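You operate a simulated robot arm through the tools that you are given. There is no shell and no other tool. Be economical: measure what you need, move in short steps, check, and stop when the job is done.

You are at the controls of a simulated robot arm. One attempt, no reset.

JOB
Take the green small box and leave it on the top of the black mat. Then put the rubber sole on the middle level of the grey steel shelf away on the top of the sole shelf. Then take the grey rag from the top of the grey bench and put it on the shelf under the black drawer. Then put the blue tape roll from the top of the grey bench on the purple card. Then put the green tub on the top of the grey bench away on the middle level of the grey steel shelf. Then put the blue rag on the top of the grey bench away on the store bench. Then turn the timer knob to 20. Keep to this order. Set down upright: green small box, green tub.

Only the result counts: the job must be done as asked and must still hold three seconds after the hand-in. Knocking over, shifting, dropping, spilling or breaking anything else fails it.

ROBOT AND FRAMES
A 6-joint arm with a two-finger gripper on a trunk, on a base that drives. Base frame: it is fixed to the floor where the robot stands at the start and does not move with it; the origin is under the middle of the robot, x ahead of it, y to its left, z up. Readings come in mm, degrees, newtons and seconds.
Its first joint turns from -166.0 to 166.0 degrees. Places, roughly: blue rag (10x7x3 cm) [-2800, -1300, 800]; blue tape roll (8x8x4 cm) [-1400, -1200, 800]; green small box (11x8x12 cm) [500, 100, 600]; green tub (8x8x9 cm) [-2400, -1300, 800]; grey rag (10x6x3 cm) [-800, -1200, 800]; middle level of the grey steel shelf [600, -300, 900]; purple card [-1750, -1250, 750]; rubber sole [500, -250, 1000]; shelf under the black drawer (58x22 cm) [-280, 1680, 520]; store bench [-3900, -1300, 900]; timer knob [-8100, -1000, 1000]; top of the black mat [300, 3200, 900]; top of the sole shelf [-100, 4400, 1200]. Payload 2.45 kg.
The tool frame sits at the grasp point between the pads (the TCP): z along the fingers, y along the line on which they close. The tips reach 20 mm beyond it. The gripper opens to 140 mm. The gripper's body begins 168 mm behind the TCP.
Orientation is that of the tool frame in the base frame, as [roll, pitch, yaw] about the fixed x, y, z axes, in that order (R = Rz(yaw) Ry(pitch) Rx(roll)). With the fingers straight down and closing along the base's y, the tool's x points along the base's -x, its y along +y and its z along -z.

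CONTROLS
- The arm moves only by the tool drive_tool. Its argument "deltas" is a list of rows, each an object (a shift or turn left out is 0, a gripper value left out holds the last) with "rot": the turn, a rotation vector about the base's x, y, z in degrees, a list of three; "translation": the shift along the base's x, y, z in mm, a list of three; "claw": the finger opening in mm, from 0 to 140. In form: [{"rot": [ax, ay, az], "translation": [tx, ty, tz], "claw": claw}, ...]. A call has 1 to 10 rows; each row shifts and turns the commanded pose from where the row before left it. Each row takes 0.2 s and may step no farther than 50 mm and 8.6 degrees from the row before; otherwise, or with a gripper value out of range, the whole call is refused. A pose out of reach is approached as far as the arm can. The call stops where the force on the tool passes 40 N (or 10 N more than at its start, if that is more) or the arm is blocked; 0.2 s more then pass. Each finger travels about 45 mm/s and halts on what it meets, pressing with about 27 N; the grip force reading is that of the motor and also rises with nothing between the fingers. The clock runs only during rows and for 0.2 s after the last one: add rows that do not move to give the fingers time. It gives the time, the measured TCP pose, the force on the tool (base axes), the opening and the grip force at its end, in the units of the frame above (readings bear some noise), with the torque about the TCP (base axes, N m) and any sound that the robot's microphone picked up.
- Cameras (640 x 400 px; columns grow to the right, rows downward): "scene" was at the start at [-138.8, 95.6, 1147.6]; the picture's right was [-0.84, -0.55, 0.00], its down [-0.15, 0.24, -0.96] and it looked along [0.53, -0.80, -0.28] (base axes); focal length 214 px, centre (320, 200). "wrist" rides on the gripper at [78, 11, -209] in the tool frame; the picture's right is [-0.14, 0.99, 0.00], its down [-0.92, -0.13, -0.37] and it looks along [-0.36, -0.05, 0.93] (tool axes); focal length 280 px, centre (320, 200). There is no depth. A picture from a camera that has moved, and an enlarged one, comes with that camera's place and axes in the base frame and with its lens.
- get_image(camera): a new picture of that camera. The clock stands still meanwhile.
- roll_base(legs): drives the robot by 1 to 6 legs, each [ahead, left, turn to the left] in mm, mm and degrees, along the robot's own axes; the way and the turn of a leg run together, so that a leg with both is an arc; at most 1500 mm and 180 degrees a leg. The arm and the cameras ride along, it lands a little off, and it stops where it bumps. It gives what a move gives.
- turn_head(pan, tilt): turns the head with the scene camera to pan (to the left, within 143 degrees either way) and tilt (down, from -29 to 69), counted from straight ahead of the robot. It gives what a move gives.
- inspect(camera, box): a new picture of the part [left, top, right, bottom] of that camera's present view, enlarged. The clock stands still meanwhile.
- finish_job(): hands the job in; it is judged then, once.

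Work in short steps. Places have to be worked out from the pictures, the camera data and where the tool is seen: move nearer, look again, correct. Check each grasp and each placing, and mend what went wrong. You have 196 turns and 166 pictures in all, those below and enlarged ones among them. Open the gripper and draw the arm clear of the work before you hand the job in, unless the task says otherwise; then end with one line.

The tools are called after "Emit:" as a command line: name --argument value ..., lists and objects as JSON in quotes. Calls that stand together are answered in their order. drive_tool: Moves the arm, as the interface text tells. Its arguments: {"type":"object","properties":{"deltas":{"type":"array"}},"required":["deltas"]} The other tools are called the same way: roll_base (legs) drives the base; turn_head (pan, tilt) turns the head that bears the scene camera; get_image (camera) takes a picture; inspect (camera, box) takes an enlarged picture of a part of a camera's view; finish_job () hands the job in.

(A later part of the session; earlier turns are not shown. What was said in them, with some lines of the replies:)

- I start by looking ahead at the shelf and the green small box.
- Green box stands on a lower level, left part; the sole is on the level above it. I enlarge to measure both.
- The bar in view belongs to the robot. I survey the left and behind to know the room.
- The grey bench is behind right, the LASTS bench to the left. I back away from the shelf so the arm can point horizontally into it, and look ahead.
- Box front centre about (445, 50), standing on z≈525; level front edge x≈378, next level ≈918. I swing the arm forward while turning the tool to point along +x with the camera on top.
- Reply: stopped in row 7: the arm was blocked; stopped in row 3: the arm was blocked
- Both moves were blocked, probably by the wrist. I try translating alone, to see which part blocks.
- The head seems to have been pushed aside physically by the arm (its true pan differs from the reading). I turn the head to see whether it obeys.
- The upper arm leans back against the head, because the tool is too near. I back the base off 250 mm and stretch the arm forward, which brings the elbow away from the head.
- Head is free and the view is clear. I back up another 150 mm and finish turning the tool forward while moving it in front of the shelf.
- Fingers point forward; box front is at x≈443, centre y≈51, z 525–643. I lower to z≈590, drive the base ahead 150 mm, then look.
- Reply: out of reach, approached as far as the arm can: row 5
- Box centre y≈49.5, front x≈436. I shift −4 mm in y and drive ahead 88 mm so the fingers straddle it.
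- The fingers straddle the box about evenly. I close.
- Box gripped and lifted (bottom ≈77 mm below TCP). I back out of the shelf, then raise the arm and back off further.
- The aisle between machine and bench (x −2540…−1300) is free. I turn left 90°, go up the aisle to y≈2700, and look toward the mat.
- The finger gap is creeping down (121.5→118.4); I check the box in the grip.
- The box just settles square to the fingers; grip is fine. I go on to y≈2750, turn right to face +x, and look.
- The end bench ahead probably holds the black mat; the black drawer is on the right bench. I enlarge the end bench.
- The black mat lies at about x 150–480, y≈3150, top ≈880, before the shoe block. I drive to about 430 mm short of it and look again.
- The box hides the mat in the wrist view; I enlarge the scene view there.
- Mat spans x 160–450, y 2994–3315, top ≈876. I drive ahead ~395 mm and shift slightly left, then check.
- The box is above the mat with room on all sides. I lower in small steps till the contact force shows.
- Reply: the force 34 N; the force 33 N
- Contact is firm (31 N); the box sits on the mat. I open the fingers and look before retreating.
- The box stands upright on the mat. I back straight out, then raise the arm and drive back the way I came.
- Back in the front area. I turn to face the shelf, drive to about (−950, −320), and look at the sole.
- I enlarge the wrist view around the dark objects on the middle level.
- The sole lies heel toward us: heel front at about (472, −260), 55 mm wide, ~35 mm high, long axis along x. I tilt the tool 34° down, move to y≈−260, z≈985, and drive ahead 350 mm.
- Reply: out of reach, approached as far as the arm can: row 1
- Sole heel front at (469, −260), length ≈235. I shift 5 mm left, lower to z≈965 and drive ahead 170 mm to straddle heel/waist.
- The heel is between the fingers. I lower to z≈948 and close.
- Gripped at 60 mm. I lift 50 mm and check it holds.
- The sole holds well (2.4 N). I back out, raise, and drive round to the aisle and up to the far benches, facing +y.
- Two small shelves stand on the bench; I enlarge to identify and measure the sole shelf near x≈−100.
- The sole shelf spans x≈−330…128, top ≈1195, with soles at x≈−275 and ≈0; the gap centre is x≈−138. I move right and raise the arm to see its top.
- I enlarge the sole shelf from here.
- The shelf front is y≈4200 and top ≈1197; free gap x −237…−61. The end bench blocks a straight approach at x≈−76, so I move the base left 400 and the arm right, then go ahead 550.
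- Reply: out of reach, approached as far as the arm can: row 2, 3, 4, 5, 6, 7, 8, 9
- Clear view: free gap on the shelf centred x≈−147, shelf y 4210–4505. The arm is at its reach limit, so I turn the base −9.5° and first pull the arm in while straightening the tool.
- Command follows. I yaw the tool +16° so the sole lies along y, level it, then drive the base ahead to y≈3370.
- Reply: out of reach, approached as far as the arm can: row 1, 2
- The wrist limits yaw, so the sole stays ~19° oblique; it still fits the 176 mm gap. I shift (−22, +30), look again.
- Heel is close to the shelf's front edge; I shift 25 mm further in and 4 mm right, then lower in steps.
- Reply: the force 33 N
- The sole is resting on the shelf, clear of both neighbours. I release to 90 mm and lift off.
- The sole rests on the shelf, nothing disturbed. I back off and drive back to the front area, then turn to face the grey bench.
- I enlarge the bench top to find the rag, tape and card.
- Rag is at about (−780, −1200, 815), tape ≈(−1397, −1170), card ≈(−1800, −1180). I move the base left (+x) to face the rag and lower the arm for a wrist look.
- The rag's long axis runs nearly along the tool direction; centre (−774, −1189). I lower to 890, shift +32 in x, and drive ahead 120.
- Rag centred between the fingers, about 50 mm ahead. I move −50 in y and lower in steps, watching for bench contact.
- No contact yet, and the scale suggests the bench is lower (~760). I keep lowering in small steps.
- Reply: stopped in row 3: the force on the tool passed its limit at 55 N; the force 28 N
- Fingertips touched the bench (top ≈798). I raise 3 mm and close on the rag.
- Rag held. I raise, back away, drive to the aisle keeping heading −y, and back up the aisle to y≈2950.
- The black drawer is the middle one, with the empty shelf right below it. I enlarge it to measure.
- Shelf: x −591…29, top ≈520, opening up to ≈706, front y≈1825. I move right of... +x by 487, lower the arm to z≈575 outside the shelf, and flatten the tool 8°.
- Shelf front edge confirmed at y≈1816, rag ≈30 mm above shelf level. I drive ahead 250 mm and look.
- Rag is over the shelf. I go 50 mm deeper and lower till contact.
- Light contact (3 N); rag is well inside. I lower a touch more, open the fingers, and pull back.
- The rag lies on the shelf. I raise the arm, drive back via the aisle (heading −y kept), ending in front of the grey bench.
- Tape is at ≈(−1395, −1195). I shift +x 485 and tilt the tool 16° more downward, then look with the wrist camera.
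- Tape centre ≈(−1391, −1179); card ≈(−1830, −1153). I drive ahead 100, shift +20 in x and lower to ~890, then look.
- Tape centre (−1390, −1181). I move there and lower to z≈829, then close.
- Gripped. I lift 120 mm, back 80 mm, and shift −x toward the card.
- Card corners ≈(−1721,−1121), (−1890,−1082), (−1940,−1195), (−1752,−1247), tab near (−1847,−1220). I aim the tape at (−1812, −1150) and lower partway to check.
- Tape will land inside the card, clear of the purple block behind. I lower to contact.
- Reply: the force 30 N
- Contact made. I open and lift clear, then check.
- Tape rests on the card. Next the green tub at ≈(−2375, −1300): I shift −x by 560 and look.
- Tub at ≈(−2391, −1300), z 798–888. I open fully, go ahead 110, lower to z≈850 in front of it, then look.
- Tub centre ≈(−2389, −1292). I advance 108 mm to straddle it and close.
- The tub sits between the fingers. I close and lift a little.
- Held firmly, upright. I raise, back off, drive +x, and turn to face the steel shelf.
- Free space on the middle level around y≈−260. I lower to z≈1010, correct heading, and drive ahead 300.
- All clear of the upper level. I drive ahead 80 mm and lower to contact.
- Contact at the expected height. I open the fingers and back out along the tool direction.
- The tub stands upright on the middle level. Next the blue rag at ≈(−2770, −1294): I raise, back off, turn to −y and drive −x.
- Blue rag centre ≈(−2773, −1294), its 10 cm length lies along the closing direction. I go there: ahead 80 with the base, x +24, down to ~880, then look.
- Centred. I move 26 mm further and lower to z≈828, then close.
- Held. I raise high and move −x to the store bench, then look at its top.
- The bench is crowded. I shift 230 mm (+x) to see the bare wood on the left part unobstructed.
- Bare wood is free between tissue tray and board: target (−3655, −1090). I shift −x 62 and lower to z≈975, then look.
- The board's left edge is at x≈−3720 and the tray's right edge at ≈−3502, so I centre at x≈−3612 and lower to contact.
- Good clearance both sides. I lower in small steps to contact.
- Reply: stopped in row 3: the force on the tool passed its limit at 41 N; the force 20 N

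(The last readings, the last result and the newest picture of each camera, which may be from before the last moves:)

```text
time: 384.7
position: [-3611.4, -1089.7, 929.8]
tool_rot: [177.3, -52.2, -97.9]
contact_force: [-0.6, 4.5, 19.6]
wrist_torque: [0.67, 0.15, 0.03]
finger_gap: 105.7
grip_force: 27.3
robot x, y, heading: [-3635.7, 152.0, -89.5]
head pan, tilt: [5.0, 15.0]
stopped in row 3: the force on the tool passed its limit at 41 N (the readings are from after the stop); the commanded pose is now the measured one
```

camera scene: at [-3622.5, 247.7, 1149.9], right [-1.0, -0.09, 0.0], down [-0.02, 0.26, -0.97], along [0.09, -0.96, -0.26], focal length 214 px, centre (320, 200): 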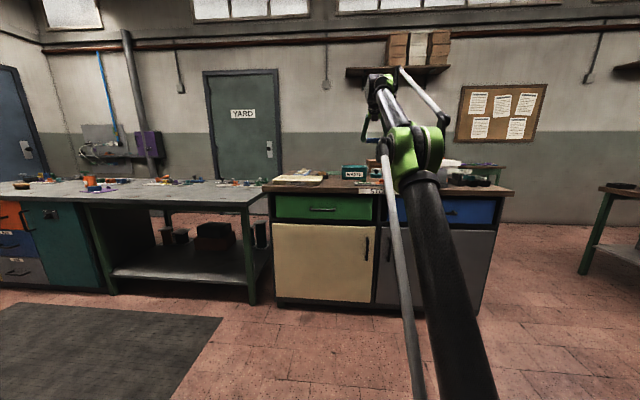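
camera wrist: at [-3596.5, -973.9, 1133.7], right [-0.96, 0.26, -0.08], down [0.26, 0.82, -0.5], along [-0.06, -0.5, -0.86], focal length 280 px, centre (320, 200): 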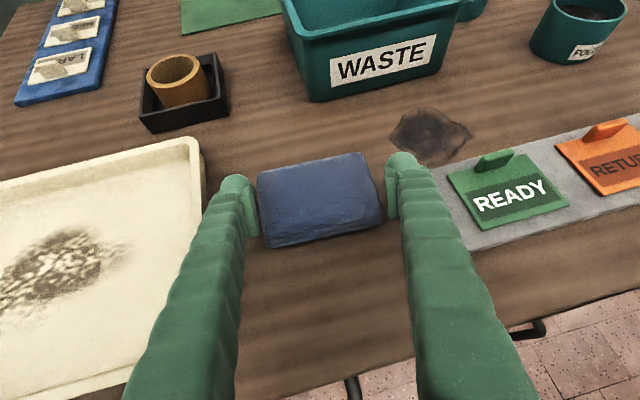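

Rag is on the wood. I open modestly, lift off and check.

Emit:
drive_tool --deltas '[{"claw": 115}, {"claw": 122}, {}, {"translation": [0, 3, 20]}, {"translation": [0, 10, 45]}, {"translation": [0, 10, 45]}, {"translation": [0, 10, 45]}]'

Emit:
get_image --camera "wrist"

```text
time: 386.3
position: [-3611.0, -1057.7, 1083.0]
tool_rot: [177.4, -51.9, -98.0]
contact_force: [-0.1, 0.0, -0.6]
wrist_torque: [0.03, -0.01, 0.0]
finger_gap: 121.8
grip_force: 0.0
robot x, y, heading: [-3635.8, 150.1, -89.6]
head pan, tilt: [5.0, 15.0]
```

```text
69 pictures are left
camera wrist: at [-3597.2, -940.4, 1272.6], right [-0.96, 0.26, -0.08], down [0.26, 0.82, -0.5], along [-0.06, -0.51, -0.86], focal length 280 px, centre (320, 200)
```

wrist: 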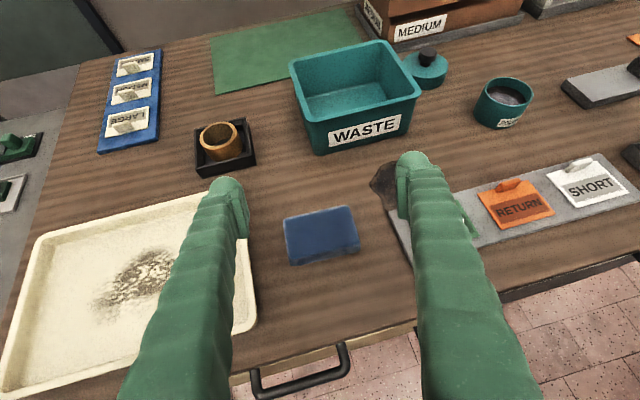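

The blue rag lies on the store bench. Now toward the timer knob: I look along −x.

Emit:
turn_head --pan -85 --tilt 8

Emit:
get_image --camera "scene"

```text
time: 388.0
position: [-3612.5, -1055.8, 1082.1]
tool_rot: [177.4, -52.0, -97.9]
contact_force: [0.1, -0.1, 0.5]
wrist_torque: [0.01, 0.0, 0.0]
finger_gap: 121.7
grip_force: 0.1
robot x, y, heading: [-3640.0, 149.2, -89.6]
head pan, tilt: [-85.0, 8.0]
```

```text
68 pictures are left
camera scene: at [-3555.6, 333.1, 1161.3], right [-0.09, 1.0, 0.0], down [0.14, 0.01, -0.99], along [-0.99, -0.09, -0.14], focal length 214 px, centre (320, 200)
```

scene: 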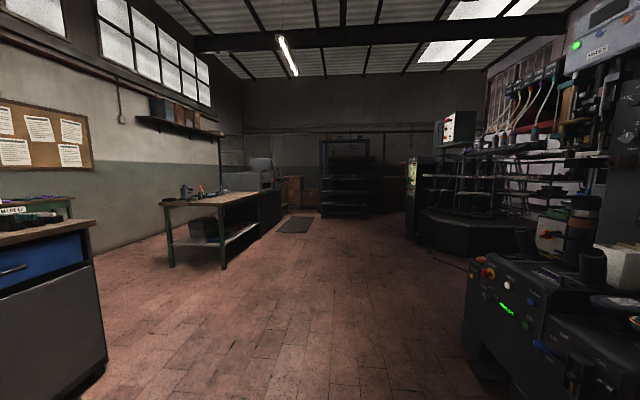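

The knob should be near the far dark machine beyond the table. I back off, turn to face −x, and drive 2.5 m along the free lane.

Emit:
roll_base --legs '[[-250, 0, 0], [0, 0, -90], [1300, 0, 0], [1200, 0, 0]]'

Emit:
turn_head --pan 25 --tilt 8

Emit:
get_image --camera "scene"

```text
time: 405.4
position: [-7334.1, 385.9, 1082.8]
tool_rot: [177.3, -52.0, 171.6]
contact_force: [0.2, -0.1, 0.6]
wrist_torque: [0.0, 0.0, -0.01]
finger_gap: 122.0
grip_force: 0.1
robot x, y, heading: [-6125.7, 400.3, 180.1]
head pan, tilt: [-85.0, 8.0]
```

```text
time: 407.2
position: [-7334.4, 385.1, 1081.9]
tool_rot: [177.4, -52.0, 171.7]
contact_force: [-0.2, -0.1, -0.6]
wrist_torque: [0.02, 0.03, 0.01]
finger_gap: 122.0
grip_force: 0.1
robot x, y, heading: [-6126.0, 400.8, 179.7]
head pan, tilt: [25.0, 8.0]
```

```text
67 pictures are left
camera scene: at [-6019.7, 185.5, 1161.2], right [-0.42, 0.91, 0.0], down [0.13, 0.06, -0.99], along [-0.9, -0.42, -0.14], focal length 214 px, centre (320, 200)
```

scene: 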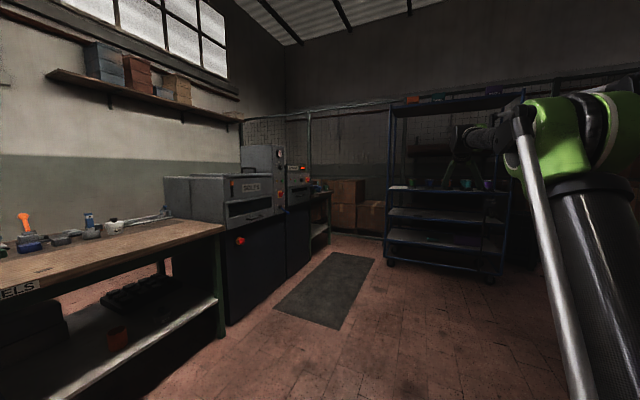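

The knob should be on the second machine near (302, 180). I enlarge.

Emit:
inspect --camera "scene" --box '[220, 130, 340, 230]'

```text
4.00 times, centred on (280, 180) of scene
camera zoom: at [-6019.7, 185.5, 1161.2], right [-0.42, 0.91, 0.0], down [0.13, 0.06, -0.99], along [-0.9, -0.42, -0.14], focal length 858 px, centre (480, 280)
```

zoom: 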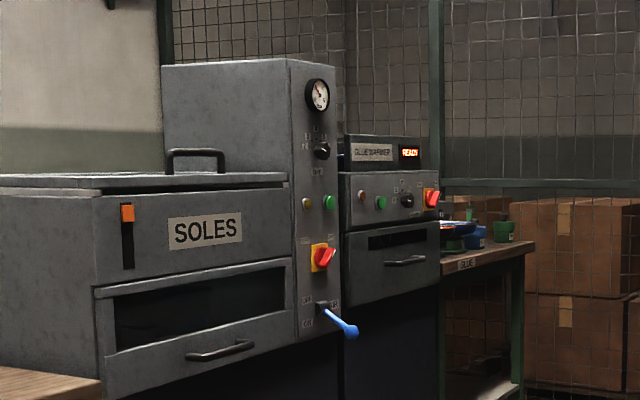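

The glue warmer's knob with a scale is at about x≈−8085, z≈1045, facing +y. I turn to −y and drive −x to stand before it.

Emit:
roll_base --legs '[[0, 0, 90], [-200, 0, 0], [0, -1000, 0], [0, -900, 0]]'

Emit:
turn_head --pan 0 --tilt 8

Emit:
get_image --camera "scene"

Emit:
get_image --camera "wrist"

```text
time: 421.7
position: [-7974.9, -631.9, 1082.5]
tool_rot: [177.4, -52.0, -97.6]
contact_force: [0.5, 0.1, -0.7]
wrist_torque: [0.03, -0.02, -0.03]
finger_gap: 121.7
grip_force: 0.0
robot x, y, heading: [-8005.4, 575.8, -89.4]
head pan, tilt: [25.0, 8.0]
```

```text
time: 422.6
position: [-7974.7, -632.7, 1081.6]
tool_rot: [177.4, -52.0, -97.6]
contact_force: [-0.3, -0.7, 0.1]
wrist_torque: [0.0, 0.0, -0.02]
finger_gap: 121.9
grip_force: 0.0
robot x, y, heading: [-8006.1, 574.4, -89.2]
head pan, tilt: [0.0, 8.0]
```

```text
65 pictures are left
camera scene: at [-7832.9, 673.9, 1161.2], right [-1.0, -0.01, 0.0], down [0.0, 0.14, -0.99], along [0.01, -0.99, -0.14], focal length 214 px, centre (320, 200)
```

scene: 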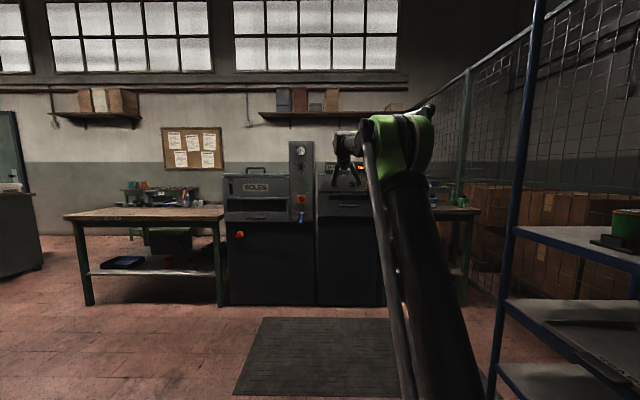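

```text
64 pictures are left
camera wrist: at [-7960.7, -516.3, 1272.6], right [-0.96, 0.25, -0.08], down [0.26, 0.83, -0.5], along [-0.06, -0.51, -0.86], focal length 280 px, centre (320, 200)
```

wrist: 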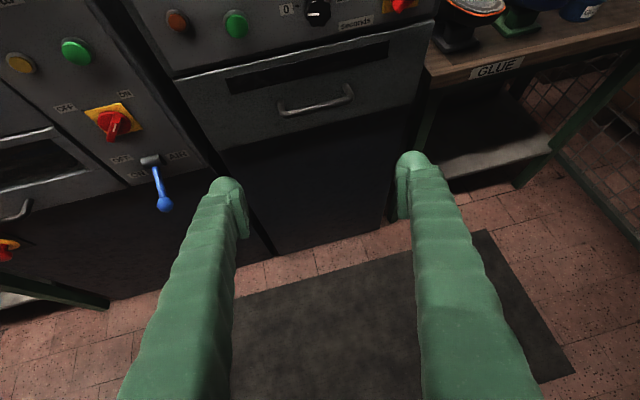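

The "seconds" knob is the timer. I level the tool to face the panel (−38° about x, +8° yaw) and look.

Emit:
drive_tool --deltas '[{"rot": [-8, 0, 0]}, {"rot": [-8, 0, 0]}, {"rot": [-8, 0, 0]}, {"rot": [-8, 0, 0]}, {"rot": [-6, 0, 0]}, {"rot": [0, 0, 4]}, {"rot": [0, 0, 3.6]}, {}]'

Emit:
get_image --camera "wrist"

```text
time: 424.4
position: [-7975.2, -632.6, 1082.5]
tool_rot: [-94.9, -85.3, -175.9]
contact_force: [-1.0, 0.1, 0.4]
wrist_torque: [0.0, -0.02, 0.02]
finger_gap: 121.7
grip_force: 0.0
robot x, y, heading: [-8006.4, 578.1, -89.4]
head pan, tilt: [0.0, 8.0]
```

```text
63 pictures are left
camera wrist: at [-7988.4, -423.5, 1160.6], right [-0.98, 0.02, -0.22], down [0.21, 0.37, -0.9], along [0.07, -0.93, -0.37], focal length 280 px, centre (320, 200)
```

wrist: 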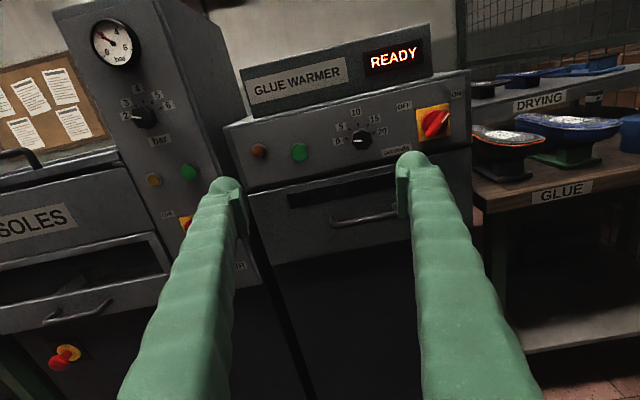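

I enlarge the knob and its scale.

Emit:
inspect --camera "wrist" --box '[310, 90, 410, 170]'

```text
5.00 times, centred on (360, 130) of wrist
camera zoom: at [-7988.4, -423.5, 1160.6], right [-0.98, 0.02, -0.22], down [0.21, 0.37, -0.9], along [0.07, -0.93, -0.37], focal length 1402 px, centre (120, 550)
```

zoom: 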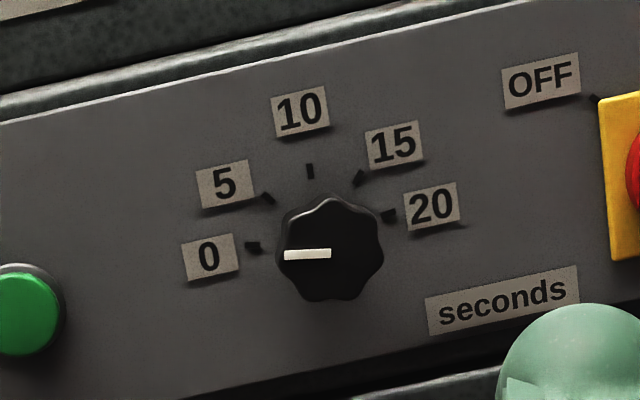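

Scale: 0 at left, 20 at right, 180° apart clockwise; pointer is near 0. Knob ≈48 mm wide at ≈(−8057, −985, 1044). I move the base 82 right, and test the free roll of the tool: +90° about y (counter-clockwise pre-turn).

Emit:
roll_base --legs '[[0, -82, 0]]'

Emit:
drive_tool --deltas '[{"rot": [0, 8.5, 0], "translation": [0, 0, -19]}, {"rot": [0, 8.5, 0], "translation": [0, 0, -19]}, {"rot": [0, 8.5, 0]}, {"rot": [0, 8.5, 0]}, {"rot": [0, 8.5, 0]}, {"rot": [0, 8.5, 0]}, {"rot": [0, 8.5, 0]}, {"rot": [0, 8.5, 0]}, {"rot": [0, 8.5, 0]}, {"rot": [0, 8.5, 0]}]'

Emit:
get_image --camera "wrist"

```text
time: 425.5
position: [-8059.1, -634.0, 1082.0]
tool_rot: [-94.9, -85.3, -176.0]
contact_force: [0.0, 0.0, 0.6]
wrist_torque: [-0.01, 0.0, 0.02]
finger_gap: 121.8
grip_force: 0.1
robot x, y, heading: [-8086.1, 580.6, -89.0]
head pan, tilt: [0.0, 8.0]
```

```text
time: 427.7
position: [-8058.5, -633.1, 1045.2]
tool_rot: [89.0, -9.7, -0.3]
contact_force: [0.7, -0.6, -0.1]
wrist_torque: [-0.01, 0.04, 0.04]
finger_gap: 121.9
grip_force: 0.0
robot x, y, heading: [-8089.1, 576.1, -89.3]
head pan, tilt: [0.0, 8.0]
```

```text
61 pictures are left
camera wrist: at [-7981.3, -424.4, 1064.3], right [-0.3, 0.02, 0.95], down [-0.88, 0.37, -0.29], along [-0.36, -0.93, -0.1], focal length 280 px, centre (320, 200)
```

wrist: 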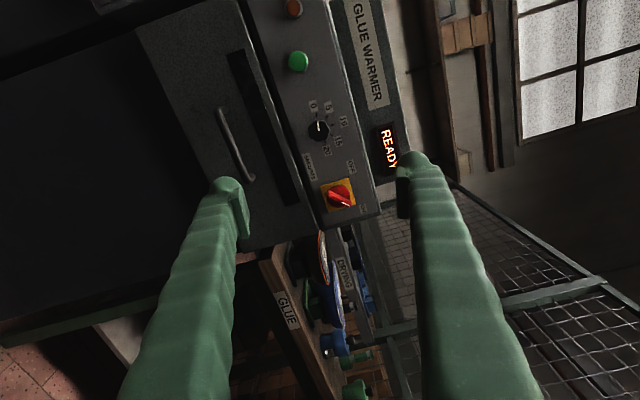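

The pre-turn works and the tool axis points at the knob. I close the gap to 80 mm and drive 250 mm nearer.

Emit:
roll_base --legs '[[250, 0, -0.7]]'

Emit:
drive_tool --deltas '[{"claw": 90}, {"claw": 80}, {}]'

Emit:
get_image --camera "wrist"

Emit:
inspect --camera "wrist" --box '[260, 60, 400, 170]'

```text
time: 429.5
position: [-8070.0, -881.4, 1043.7]
tool_rot: [89.0, -9.7, -0.9]
contact_force: [-0.1, -0.7, 0.5]
wrist_torque: [0.0, 0.0, 0.03]
finger_gap: 122.1
grip_force: 0.1
robot x, y, heading: [-8089.6, 325.4, -89.9]
head pan, tilt: [0.0, 8.0]
```

```text
time: 430.3
position: [-8068.8, -880.9, 1044.4]
tool_rot: [89.0, -9.7, -1.0]
contact_force: [-0.1, -1.0, -0.1]
wrist_torque: [-0.02, 0.01, 0.03]
finger_gap: 79.8
grip_force: 0.1
robot x, y, heading: [-8088.5, 328.0, -89.9]
head pan, tilt: [0.0, 8.0]
```

```text
60 pictures are left
camera wrist: at [-7990.3, -673.0, 1064.5], right [-0.3, 0.02, 0.95], down [-0.88, 0.38, -0.29], along [-0.37, -0.92, -0.1], focal length 280 px, centre (320, 200)
```

wrist: 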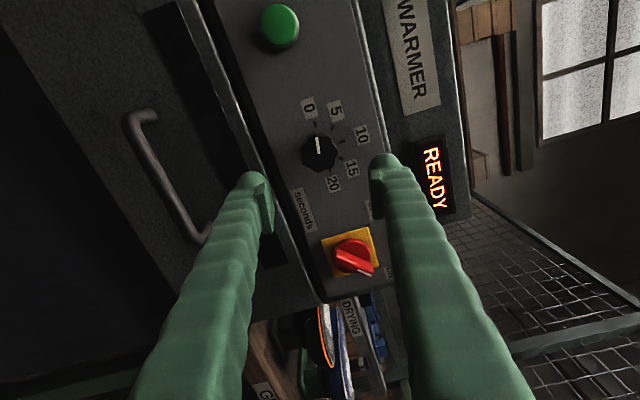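

```text
3.64 times, centred on (330, 115) of wrist
camera zoom: at [-7990.3, -673.0, 1064.5], right [-0.3, 0.02, 0.95], down [-0.88, 0.38, -0.29], along [-0.37, -0.92, -0.1], focal length 1020 px, centre (284, 509)
```

zoom: 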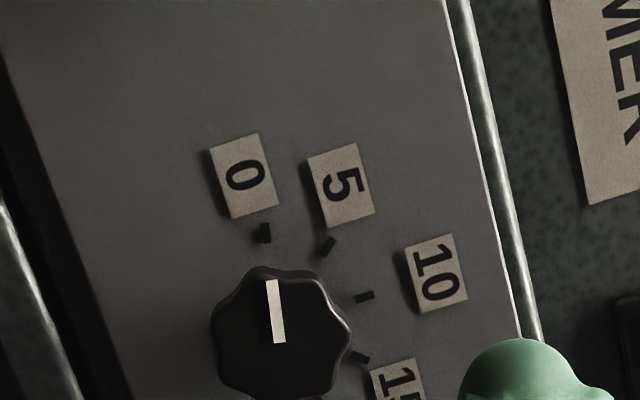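

Pointer is about 9° past 0; I need ~170° clockwise. Knob centre ≈(−8058, ·, 1046). I centre the tool and advance 65 mm.

Emit:
drive_tool --deltas '[{"translation": [11, -15, 2]}, {"translation": [0, -25, 0]}, {"translation": [0, -25, 0]}, {}]'

Emit:
get_image --camera "wrist"

Emit:
inspect --camera "scene" --box '[300, 130, 440, 230]'

```text
time: 431.3
position: [-8059.0, -945.7, 1047.4]
tool_rot: [89.0, -9.7, -0.9]
contact_force: [-0.4, 0.3, -0.9]
wrist_torque: [0.01, 0.03, 0.03]
finger_gap: 80.0
grip_force: 0.0
robot x, y, heading: [-8086.2, 325.9, -90.0]
head pan, tilt: [0.0, 8.0]
```

```text
58 pictures are left
camera wrist: at [-7979.7, -737.9, 1066.7], right [-0.3, 0.02, 0.95], down [-0.88, 0.38, -0.29], along [-0.37, -0.92, -0.1], focal length 280 px, centre (320, 200)
```

wrist: 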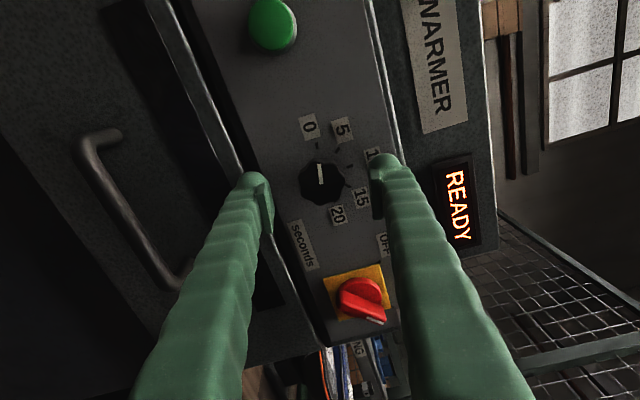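

```text
4.00 times, centred on (370, 180) of scene
camera zoom: at [-7913.2, 423.5, 1161.2], right [-1.0, 0.0, 0.0], down [0.0, 0.14, -0.99], along [0.0, -0.99, -0.14], focal length 858 px, centre (120, 280)
```

zoom: 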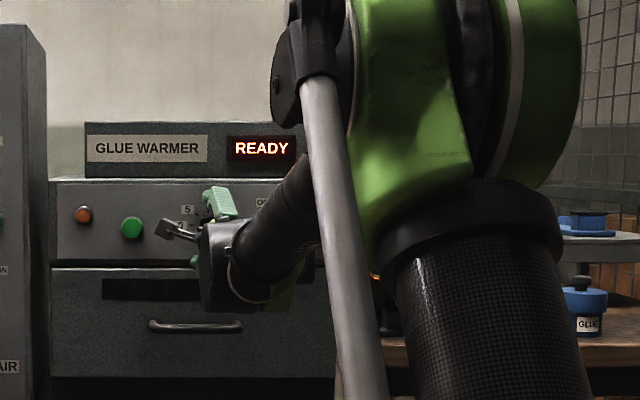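

The tool axis points at the knob with its front ≈40 mm beyond the TCP (y≈−986). I advance 34 mm and look.

Emit:
drive_tool --deltas '[{"translation": [0, -17, 1.5]}, {"translation": [0, -17, 0]}, {}]'

Emit:
get_image --camera "wrist"

```text
time: 431.9
position: [-8059.9, -973.0, 1048.9]
tool_rot: [89.0, -9.7, -0.9]
contact_force: [-0.8, 34.5, 0.0]
wrist_torque: [1.7, 0.05, 0.47]
finger_gap: 83.3
grip_force: 2.1
robot x, y, heading: [-8086.7, 325.6, -89.8]
head pan, tilt: [0.0, 8.0]
stopped in row 3: the force on the tool passed its limit at 72 N (the readings are from after the stop); the commanded pose is now the measured one
```

```text
56 pictures are left
camera wrist: at [-7979.8, -764.3, 1069.2], right [-0.3, 0.02, 0.95], down [-0.88, 0.38, -0.29], along [-0.37, -0.92, -0.09], focal length 280 px, centre (320, 200)
```

wrist: 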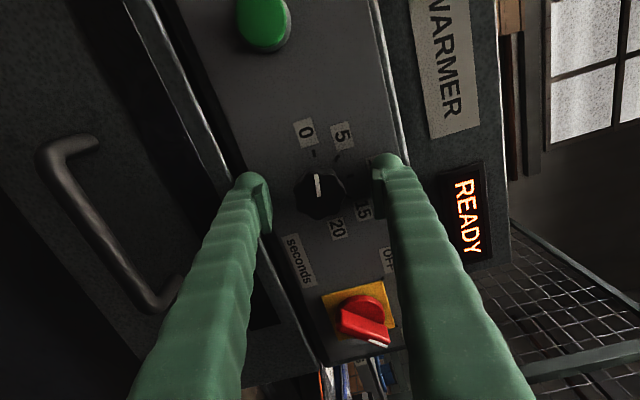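

The lower finger touched the oven door's top lip. I back off 15 mm, narrow the opening to 62 mm, and re-advance.

Emit:
drive_tool --deltas '[{"translation": [-2, 15, 0], "claw": 62}, {}, {"translation": [0, -12, 0]}, {"translation": [0, -10, 0]}, {}]'

Emit:
inspect --camera "wrist" --box '[230, 110, 430, 270]'

```text
time: 432.8
position: [-8061.3, -972.2, 1049.0]
tool_rot: [88.9, -9.7, -0.9]
contact_force: [-0.5, 33.5, -0.8]
wrist_torque: [1.35, 0.03, 0.43]
finger_gap: 64.8
grip_force: 2.0
robot x, y, heading: [-8085.6, 329.1, -90.0]
head pan, tilt: [0.0, 8.0]
stopped in row 4: the force on the tool passed its limit at 69 N (the readings are from after the stop); the commanded pose is now the measured one
```

```text
2.50 times, centred on (330, 190) of wrist
camera zoom: at [-7982.1, -763.3, 1069.1], right [-0.3, 0.02, 0.95], down [-0.88, 0.38, -0.29], along [-0.37, -0.92, -0.1], focal length 701 px, centre (295, 225)
```

zoom: 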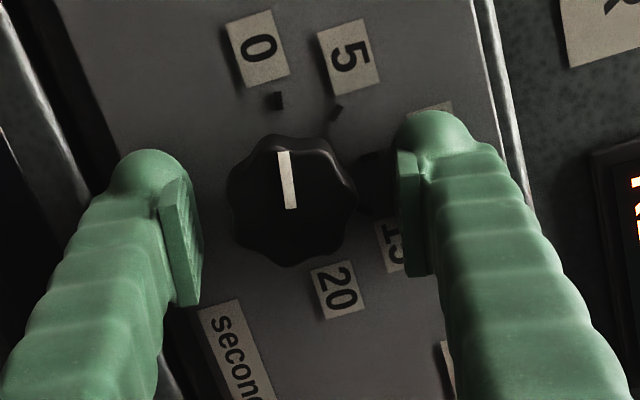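

The fingertips touch the panel itself, so the knob is within the pads. I back 3 mm and close on the knob.

Emit:
drive_tool --deltas '[{"translation": [0, 3, 0]}, {"claw": 50}, {"claw": 40}, {"claw": 35}, {}, {}]'

Emit:
inspect --camera "wrist" --box '[230, 110, 430, 270]'

```text
time: 434.2
position: [-8060.9, -971.3, 1048.3]
tool_rot: [89.0, -9.7, -0.8]
contact_force: [4.1, 17.4, -15.5]
wrist_torque: [0.81, 0.17, 0.35]
finger_gap: 46.3
grip_force: 8.6
robot x, y, heading: [-8091.5, 326.1, -89.8]
head pan, tilt: [0.0, 8.0]
```

```text
2.50 times, centred on (330, 190) of wrist
camera zoom: at [-7981.8, -762.5, 1067.8], right [-0.3, 0.02, 0.95], down [-0.88, 0.38, -0.29], along [-0.37, -0.92, -0.1], focal length 701 px, centre (295, 225)
```

zoom: 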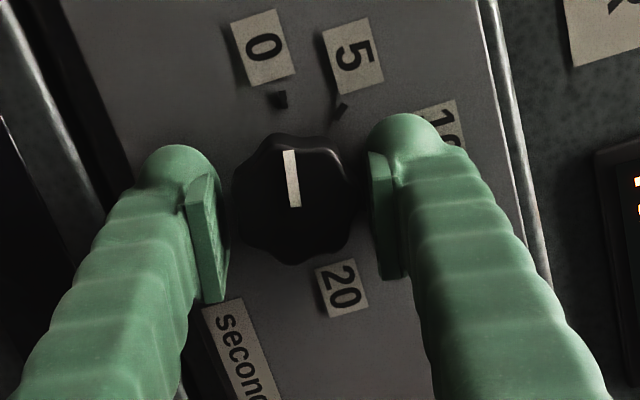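

Still light panel contact and uneven touch. I back 3 mm more, shift z −2, and let the fingers close fully.

Emit:
drive_tool --deltas '[{"translation": [0, 3, -2]}, {"claw": 30}, {}, {}, {}]'

```text
time: 434.6
position: [-8062.5, -970.6, 1049.0]
tool_rot: [89.1, -9.6, -1.0]
contact_force: [-0.1, -13.8, 12.5]
wrist_torque: [-0.57, -0.05, -0.1]
finger_gap: 37.5
grip_force: 21.8
robot x, y, heading: [-8086.7, 328.2, -89.9]
head pan, tilt: [0.0, 8.0]
stopped in row 2: the force on the tool passed its limit at 53 N (the readings are from after the stop); the commanded pose is now the measured one
```

It grips now (37.5 mm). I turn 2 small rows clockwise as a trial.

Emit:
drive_tool --deltas '[{"claw": 30}, {"rot": [0, -5, 0]}, {"rot": [0, -5, 0]}, {}]'

Emit:
inspect --camera "wrist" --box '[230, 110, 430, 270]'

```text
time: 435.6
position: [-8062.4, -970.0, 1047.6]
tool_rot: [89.2, -19.7, -1.1]
contact_force: [0.7, -11.0, 4.0]
wrist_torque: [-0.66, 0.01, -0.17]
finger_gap: 36.9
grip_force: 44.7
robot x, y, heading: [-8087.5, 324.1, -89.9]
head pan, tilt: [0.0, 8.0]
```

```text
2.50 times, centred on (330, 190) of wrist
camera zoom: at [-7987.1, -762.2, 1081.4], right [-0.46, 0.02, 0.89], down [-0.81, 0.38, -0.44], along [-0.35, -0.92, -0.16], focal length 701 px, centre (295, 225)
```

zoom: 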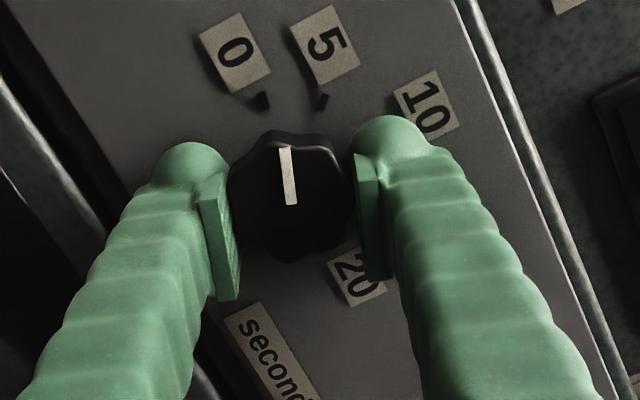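

The knob turns with the fingers. I continue 76.5° clockwise.

Emit:
drive_tool --deltas '[{"rot": [0, -8.5, 0]}, {"rot": [0, -8.5, 0]}, {"rot": [0, -8.5, 0]}, {"rot": [0, -8.5, 0]}, {"rot": [0, -8.5, 0]}, {"rot": [0, -8.5, 0]}, {"rot": [0, -8.5, 0]}, {"rot": [0, -8.5, 0]}, {"rot": [0, -8.5, 0]}, {}]'

Emit:
inspect --camera "wrist" --box '[230, 110, 430, 270]'

```text
time: 436.6
position: [-8061.0, -970.7, 1045.6]
tool_rot: [90.2, -49.5, -1.6]
contact_force: [0.6, -8.8, -9.6]
wrist_torque: [-0.49, 0.08, -0.6]
finger_gap: 36.7
grip_force: 45.1
robot x, y, heading: [-8087.0, 326.5, -89.9]
head pan, tilt: [0.0, 8.0]
stopped in row 4: the force on the tool passed its limit at 43 N (the readings are from after the stop); the commanded pose is now the measured one
```

```text
2.50 times, centred on (330, 190) of wrist
camera zoom: at [-8012.6, -762.2, 1111.9], right [-0.84, 0.02, 0.54], down [-0.49, 0.38, -0.78], along [-0.22, -0.92, -0.31], focal length 701 px, centre (295, 225)
```

zoom: 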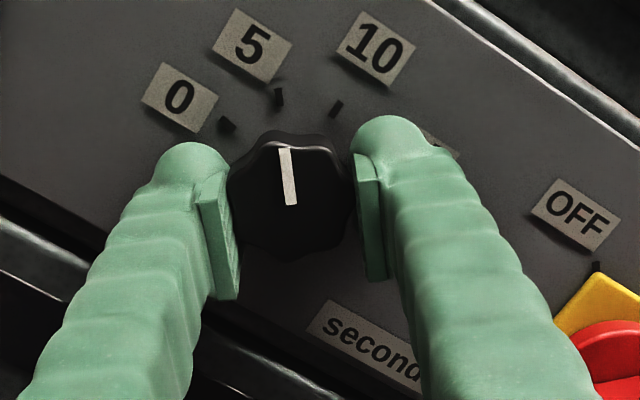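

At ≈5 now; the stop was only side load. I continue in shorter calls.

Emit:
drive_tool --deltas '[{"rot": [0, -6, 0]}, {"rot": [0, -6, 0]}, {"rot": [0, -6, 0]}, {"rot": [0, -6, 0]}, {"rot": [0, -6, 0]}, {"rot": [0, -6, 0]}]'

Emit:
drive_tool --deltas '[{"rot": [0, -6, 0]}, {"rot": [0, -6, 0]}, {"rot": [0, -6, 0]}, {"rot": [0, -6, 0]}, {"rot": [0, -6, 0]}, {"rot": [0, -6, 0]}]'

Emit:
inspect --camera "wrist" --box '[230, 110, 430, 270]'

```text
time: 437.6
position: [-8058.8, -970.3, 1045.2]
tool_rot: [92.3, -73.2, -3.7]
contact_force: [0.5, -11.0, -12.4]
wrist_torque: [-0.29, 0.06, -0.74]
finger_gap: 37.0
grip_force: 45.0
robot x, y, heading: [-8088.8, 327.2, -89.8]
head pan, tilt: [0.0, 8.0]
stopped in row 5: the force on the tool passed its limit at 41 N (the readings are from after the stop); the commanded pose is now the measured one
```

```text
time: 439.0
position: [-8055.2, -970.0, 1044.6]
tool_rot: [-94.1, -70.6, -176.8]
contact_force: [18.7, -8.5, -24.9]
wrist_torque: [0.45, 0.08, -0.61]
finger_gap: 36.9
grip_force: 45.3
robot x, y, heading: [-8089.5, 330.3, -90.0]
head pan, tilt: [0.0, 8.0]
```

```text
2.50 times, centred on (330, 190) of wrist
camera zoom: at [-8089.5, -762.4, 1119.0], right [-0.89, 0.02, -0.46], down [0.43, 0.38, -0.82], along [0.16, -0.92, -0.35], focal length 701 px, centre (295, 225)
```

zoom: 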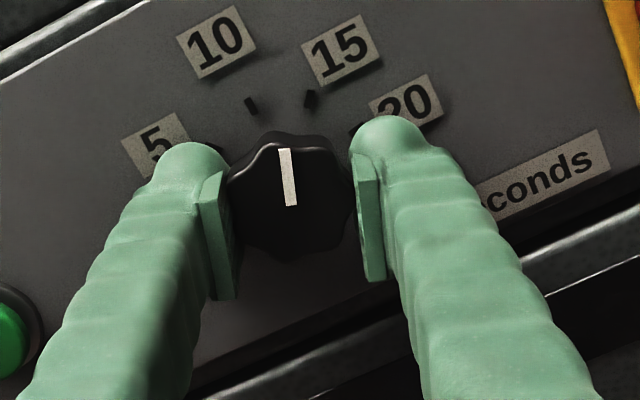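

Pointer is between 10 and 15 (≈109°), as expected; 71° remain. I relax the side load by small shifts while turning on.

Emit:
drive_tool --deltas '[{"translation": [3, 0, -1]}, {"rot": [0, -6, 0], "translation": [0.3, 0, 0.3]}, {"rot": [0, -6, 0], "translation": [0.3, 0, 0.3]}, {"rot": [0, -6, 0], "translation": [0.3, 0, 0.3]}, {"rot": [0, -6, 0], "translation": [0.3, 0, 0.4]}, {"rot": [0, -6, 0], "translation": [0.3, 0, 0.4]}, {}]'

Emit:
drive_tool --deltas '[{"rot": [0, -6, 0], "translation": [0.3, 0, 0.4]}, {"rot": [0, -6, 0], "translation": [0.3, 0, 0.4]}, {"rot": [0, -6, 0], "translation": [0.3, 0, 0.4]}, {"rot": [0, -6, 0], "translation": [0.3, 0, 0.4]}, {}]'

Emit:
inspect --camera "wrist" --box '[230, 110, 430, 270]'

```text
time: 440.6
position: [-8052.2, -971.7, 1044.9]
tool_rot: [-91.9, -40.6, -178.6]
contact_force: [17.4, -37.8, 1.8]
wrist_torque: [0.75, 0.07, -0.42]
finger_gap: 36.9
grip_force: 45.2
robot x, y, heading: [-8086.9, 326.8, -89.9]
head pan, tilt: [0.0, 8.0]
```

```text
time: 441.8
position: [-8050.8, -969.7, 1047.5]
tool_rot: [-91.4, -16.7, -179.0]
contact_force: [17.1, -32.6, -0.4]
wrist_torque: [0.77, 0.03, 0.04]
finger_gap: 36.8
grip_force: 44.9
robot x, y, heading: [-8091.1, 327.0, -90.0]
head pan, tilt: [0.0, 8.0]
```

```text
2.50 times, centred on (330, 190) of wrist
camera zoom: at [-8132.2, -762.0, 1064.1], right [-0.15, 0.02, -0.99], down [0.91, 0.38, -0.13], along [0.37, -0.92, -0.08], focal length 701 px, centre (295, 225)
```

zoom: 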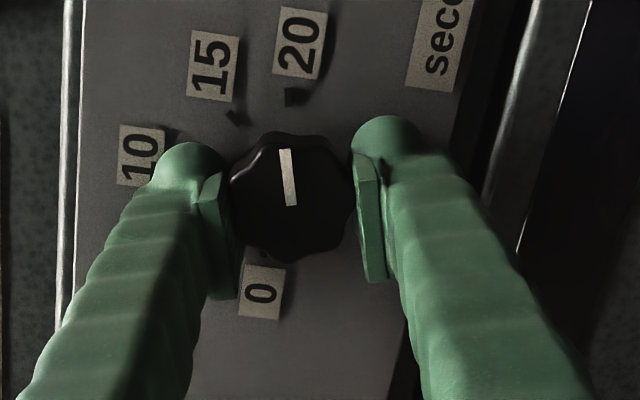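

About 15° remain (image gives 14.5°, count gives 17°). I turn 12° and recheck.

Emit:
drive_tool --deltas '[{"rot": [0, -6, 0], "translation": [0.2, 1, 0.3]}, {"rot": [0, -6, 0], "translation": [0.2, 1, 0.3]}, {}]'

Emit:
inspect --camera "wrist" --box '[230, 110, 430, 270]'

```text
time: 442.1
position: [-8051.0, -970.7, 1048.4]
tool_rot: [-91.4, -13.6, -179.0]
contact_force: [2.5, -10.9, -10.9]
wrist_torque: [0.74, -0.04, -0.2]
finger_gap: 36.9
grip_force: 45.3
robot x, y, heading: [-8087.8, 329.4, -89.8]
head pan, tilt: [0.0, 8.0]
stopped in row 1: the force on the tool passed its limit at 50 N (the readings are from after the stop); the commanded pose is now the measured one
```

```text
2.50 times, centred on (330, 190) of wrist
camera zoom: at [-8133.0, -762.0, 1060.1], right [-0.1, 0.02, -0.99], down [0.92, 0.38, -0.08], along [0.38, -0.92, -0.06], focal length 701 px, centre (295, 225)
```

zoom: 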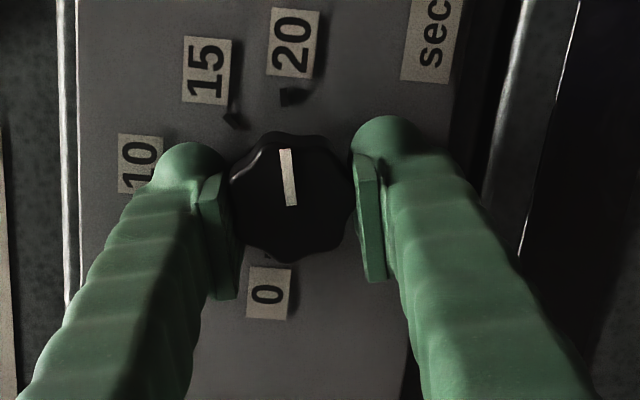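

Another 3° done; load reset. I continue 12° in small rows.

Emit:
drive_tool --deltas '[{"rot": [0, -4, 0]}, {"rot": [0, -4, 0]}, {"rot": [0, -3, 0]}, {}]'

Emit:
inspect --camera "wrist" --box '[230, 110, 430, 270]'

```text
time: 443.3
position: [-8050.9, -970.7, 1048.8]
tool_rot: [-91.1, -2.6, -178.9]
contact_force: [2.2, -7.8, -7.3]
wrist_torque: [0.72, 0.47, -0.19]
finger_gap: 36.8
grip_force: 44.5
robot x, y, heading: [-8088.6, 327.9, -89.6]
head pan, tilt: [0.0, 8.0]
stopped in row 4: the force on the tool passed its limit at 41 N (the readings are from after the stop); the commanded pose is now the measured one
```

```text
2.50 times, centred on (330, 190) of wrist
camera zoom: at [-8132.9, -762.3, 1045.1], right [0.09, 0.02, -1.0], down [0.92, 0.38, 0.09], along [0.38, -0.92, 0.02], focal length 701 px, centre (295, 225)
```

zoom: 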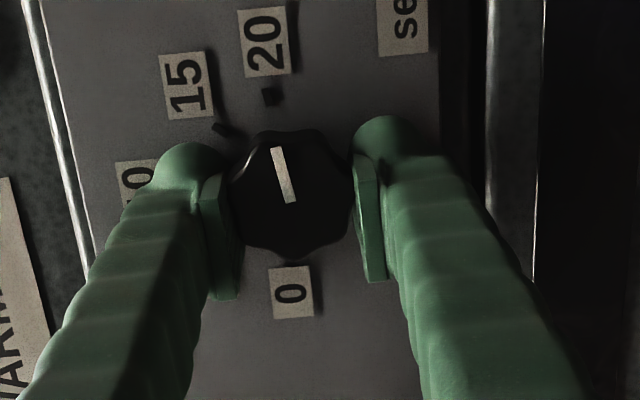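

The knob slipped in the fingers (torque about y 0.47), perhaps an end stop or lobes slipping. I release, back off, and look at the pointer clearly.

Emit:
drive_tool --deltas '[{"claw": 45}, {"claw": 60}, {"claw": 66}, {"translation": [0, 30, 0]}, {"translation": [0, 40, 0]}, {"translation": [0, 50, 0]}, {}]'

Emit:
inspect --camera "wrist" --box '[250, 80, 400, 200]'

```text
time: 444.9
position: [-8053.0, -848.5, 1050.3]
tool_rot: [-91.0, -2.5, -178.9]
contact_force: [0.3, 0.0, 0.1]
wrist_torque: [0.02, -0.02, 0.02]
finger_gap: 66.2
grip_force: 0.1
robot x, y, heading: [-8085.3, 325.9, -89.7]
head pan, tilt: [0.0, 8.0]
```

```text
3.33 times, centred on (325, 140) of wrist
camera zoom: at [-8134.2, -640.4, 1046.0], right [0.09, 0.02, -1.0], down [0.92, 0.38, 0.09], along [0.38, -0.92, 0.02], focal length 935 px, centre (303, 400)
```

zoom: 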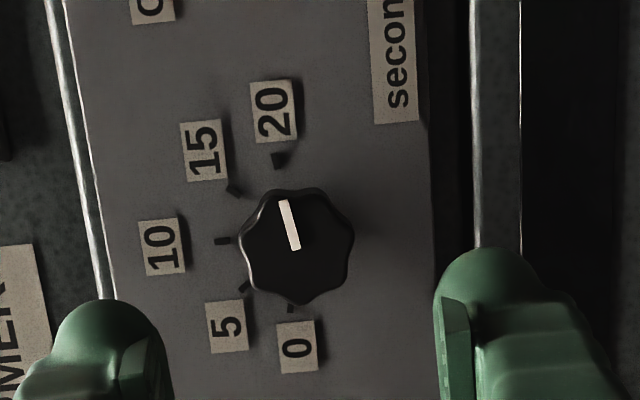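

Pointer now ≈168°, i.e. ≈18.7; about 12° remain. I straighten the tool axis, re-index the tool +42°, and advance again onto the knob.

Emit:
drive_tool --deltas '[{"rot": [-1, 0, -1], "translation": [-1.5, 0, 0]}, {"rot": [0, 8.4, 0]}, {"rot": [0, 8.4, 0]}, {"rot": [0, 8.4, 0]}, {"rot": [0, 8.4, 0]}, {"rot": [0, 8.4, 0]}, {"translation": [0, -40, 0]}, {"translation": [0, -40, 0]}, {}]'

Emit:
inspect --camera "wrist" --box '[230, 110, 430, 270]'

```text
time: 446.9
position: [-8052.3, -928.7, 1050.9]
tool_rot: [-90.1, -44.5, -179.9]
contact_force: [0.2, -0.9, 0.5]
wrist_torque: [-0.02, -0.02, 0.02]
finger_gap: 66.0
grip_force: 0.0
robot x, y, heading: [-8090.3, 330.4, -89.7]
head pan, tilt: [0.0, 8.0]
```

```text
2.50 times, centred on (330, 190) of wrist
camera zoom: at [-8116.2, -719.3, 1097.1], right [-0.6, 0.0, -0.8], down [0.75, 0.37, -0.55], along [0.3, -0.93, -0.22], focal length 701 px, centre (295, 225)
```

zoom: 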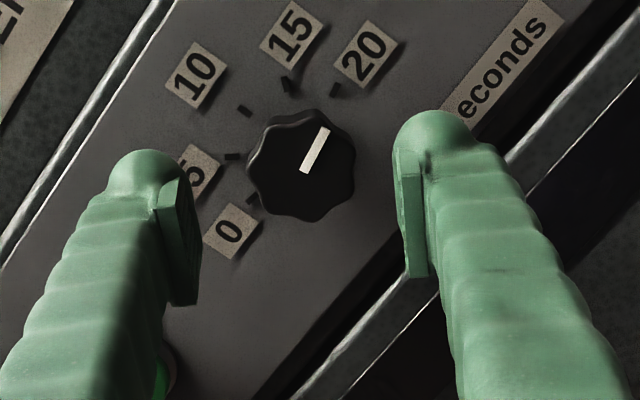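

Still ≈12.5° short of 20, and the knob is centred at ≈(−8055, 1050). I correct, advance 40 mm, and close.

Emit:
drive_tool --deltas '[{"translation": [-3, -20, -1]}, {"translation": [0, -19, 0]}, {"claw": 50}, {"claw": 38}, {"claw": 30}, {}, {}]'

```text
time: 448.5
position: [-8055.5, -968.4, 1048.0]
tool_rot: [-90.0, -44.6, -179.9]
contact_force: [-2.8, -0.7, -3.5]
wrist_torque: [0.05, 0.02, -0.03]
finger_gap: 38.0
grip_force: 45.0
robot x, y, heading: [-8087.5, 329.4, -89.5]
head pan, tilt: [0.0, 8.0]
```

Clean grip with little side load. I turn 12° clockwise and watch the torque.

Emit:
drive_tool --deltas '[{"rot": [0, -4, 0]}, {"rot": [0, -4, 0]}, {"rot": [0, -4, 0]}, {}]'

Emit:
inspect --camera "wrist" --box '[230, 110, 430, 270]'

```text
time: 449.5
position: [-8055.6, -967.4, 1049.3]
tool_rot: [-90.1, -32.5, 180.0]
contact_force: [-6.0, 1.0, -1.7]
wrist_torque: [0.01, 0.56, -0.05]
finger_gap: 38.1
grip_force: 45.0
robot x, y, heading: [-8085.5, 330.1, -89.7]
head pan, tilt: [0.0, 8.0]
```

```text
2.50 times, centred on (330, 190) of wrist
camera zoom: at [-8127.7, -758.9, 1081.7], right [-0.42, 0.0, -0.91], down [0.85, 0.37, -0.39], along [0.33, -0.93, -0.15], focal length 701 px, centre (295, 225)
```

zoom: 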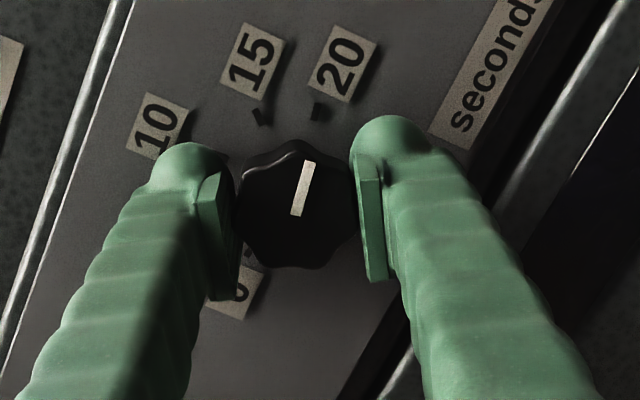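

Torque 0.56 N·m: end stop. Refitting the ticks shows they are ~40° apart (0 and 20 at about ±80°), so the pointer is at 20 now. I release, back off and verify.

Emit:
drive_tool --deltas '[{"claw": 45}, {"claw": 60}, {"claw": 70}, {"translation": [0, 30, 0]}, {"translation": [0, 45, 0]}, {"translation": [0, 45, 0]}, {}]'

Emit:
inspect --camera "wrist" --box '[275, 110, 365, 180]'

```text
time: 451.1
position: [-8055.6, -848.7, 1049.7]
tool_rot: [-90.1, -32.6, 180.0]
contact_force: [0.3, -0.4, -0.7]
wrist_torque: [0.0, -0.01, -0.04]
finger_gap: 70.2
grip_force: 0.0
robot x, y, heading: [-8087.9, 328.7, -89.8]
head pan, tilt: [0.0, 8.0]
```

```text
5.71 times, centred on (320, 145) of wrist
camera zoom: at [-8127.1, -639.2, 1082.0], right [-0.42, 0.0, -0.91], down [0.84, 0.37, -0.39], along [0.34, -0.93, -0.15], focal length 1602 px, centre (320, 514)
```

zoom: 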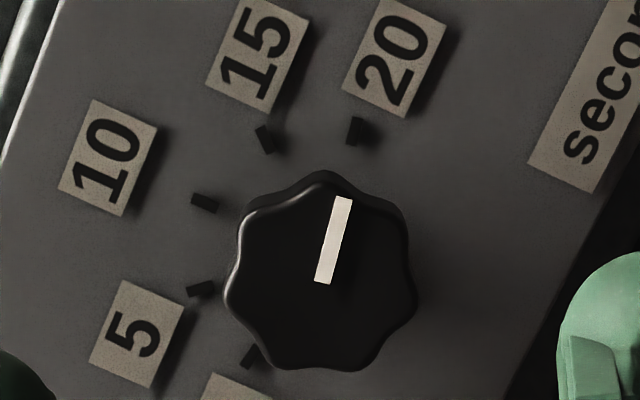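

Projecting the pixels onto the panel puts the ticks at ±80° and the pointer at +80.0°, exactly 20. I open the gripper, back the robot clear, and hand in.

Emit:
roll_base --legs '[[-250, 0, 0]]'

Emit:
drive_tool --deltas '[{"claw": 100}, {"claw": 140}, {}, {}]'

Emit:
finish_job

```text
time: 453.0
position: [-8055.9, -597.1, 1049.1]
tool_rot: [-90.1, -32.5, -180.0]
contact_force: [0.4, -0.3, 0.2]
wrist_torque: [-0.02, 0.02, -0.02]
finger_gap: 69.9
grip_force: 0.0
robot x, y, heading: [-8090.6, 577.6, -90.0]
head pan, tilt: [0.0, 8.0]
```

```text
time: 454.0
position: [-8056.2, -596.0, 1050.1]
tool_rot: [-90.1, -32.6, -180.0]
contact_force: [0.3, 1.3, 0.9]
wrist_torque: [0.04, 0.02, 0.0]
finger_gap: 139.9
grip_force: 0.0
robot x, y, heading: [-8086.0, 580.5, -89.8]
head pan, tilt: [0.0, 8.0]
```

```text
The job is handed in.
```

All seven steps were done in the order given and the job is handed in; the sole lies about 19° askew on its shelf because the wrist would not turn it straight.
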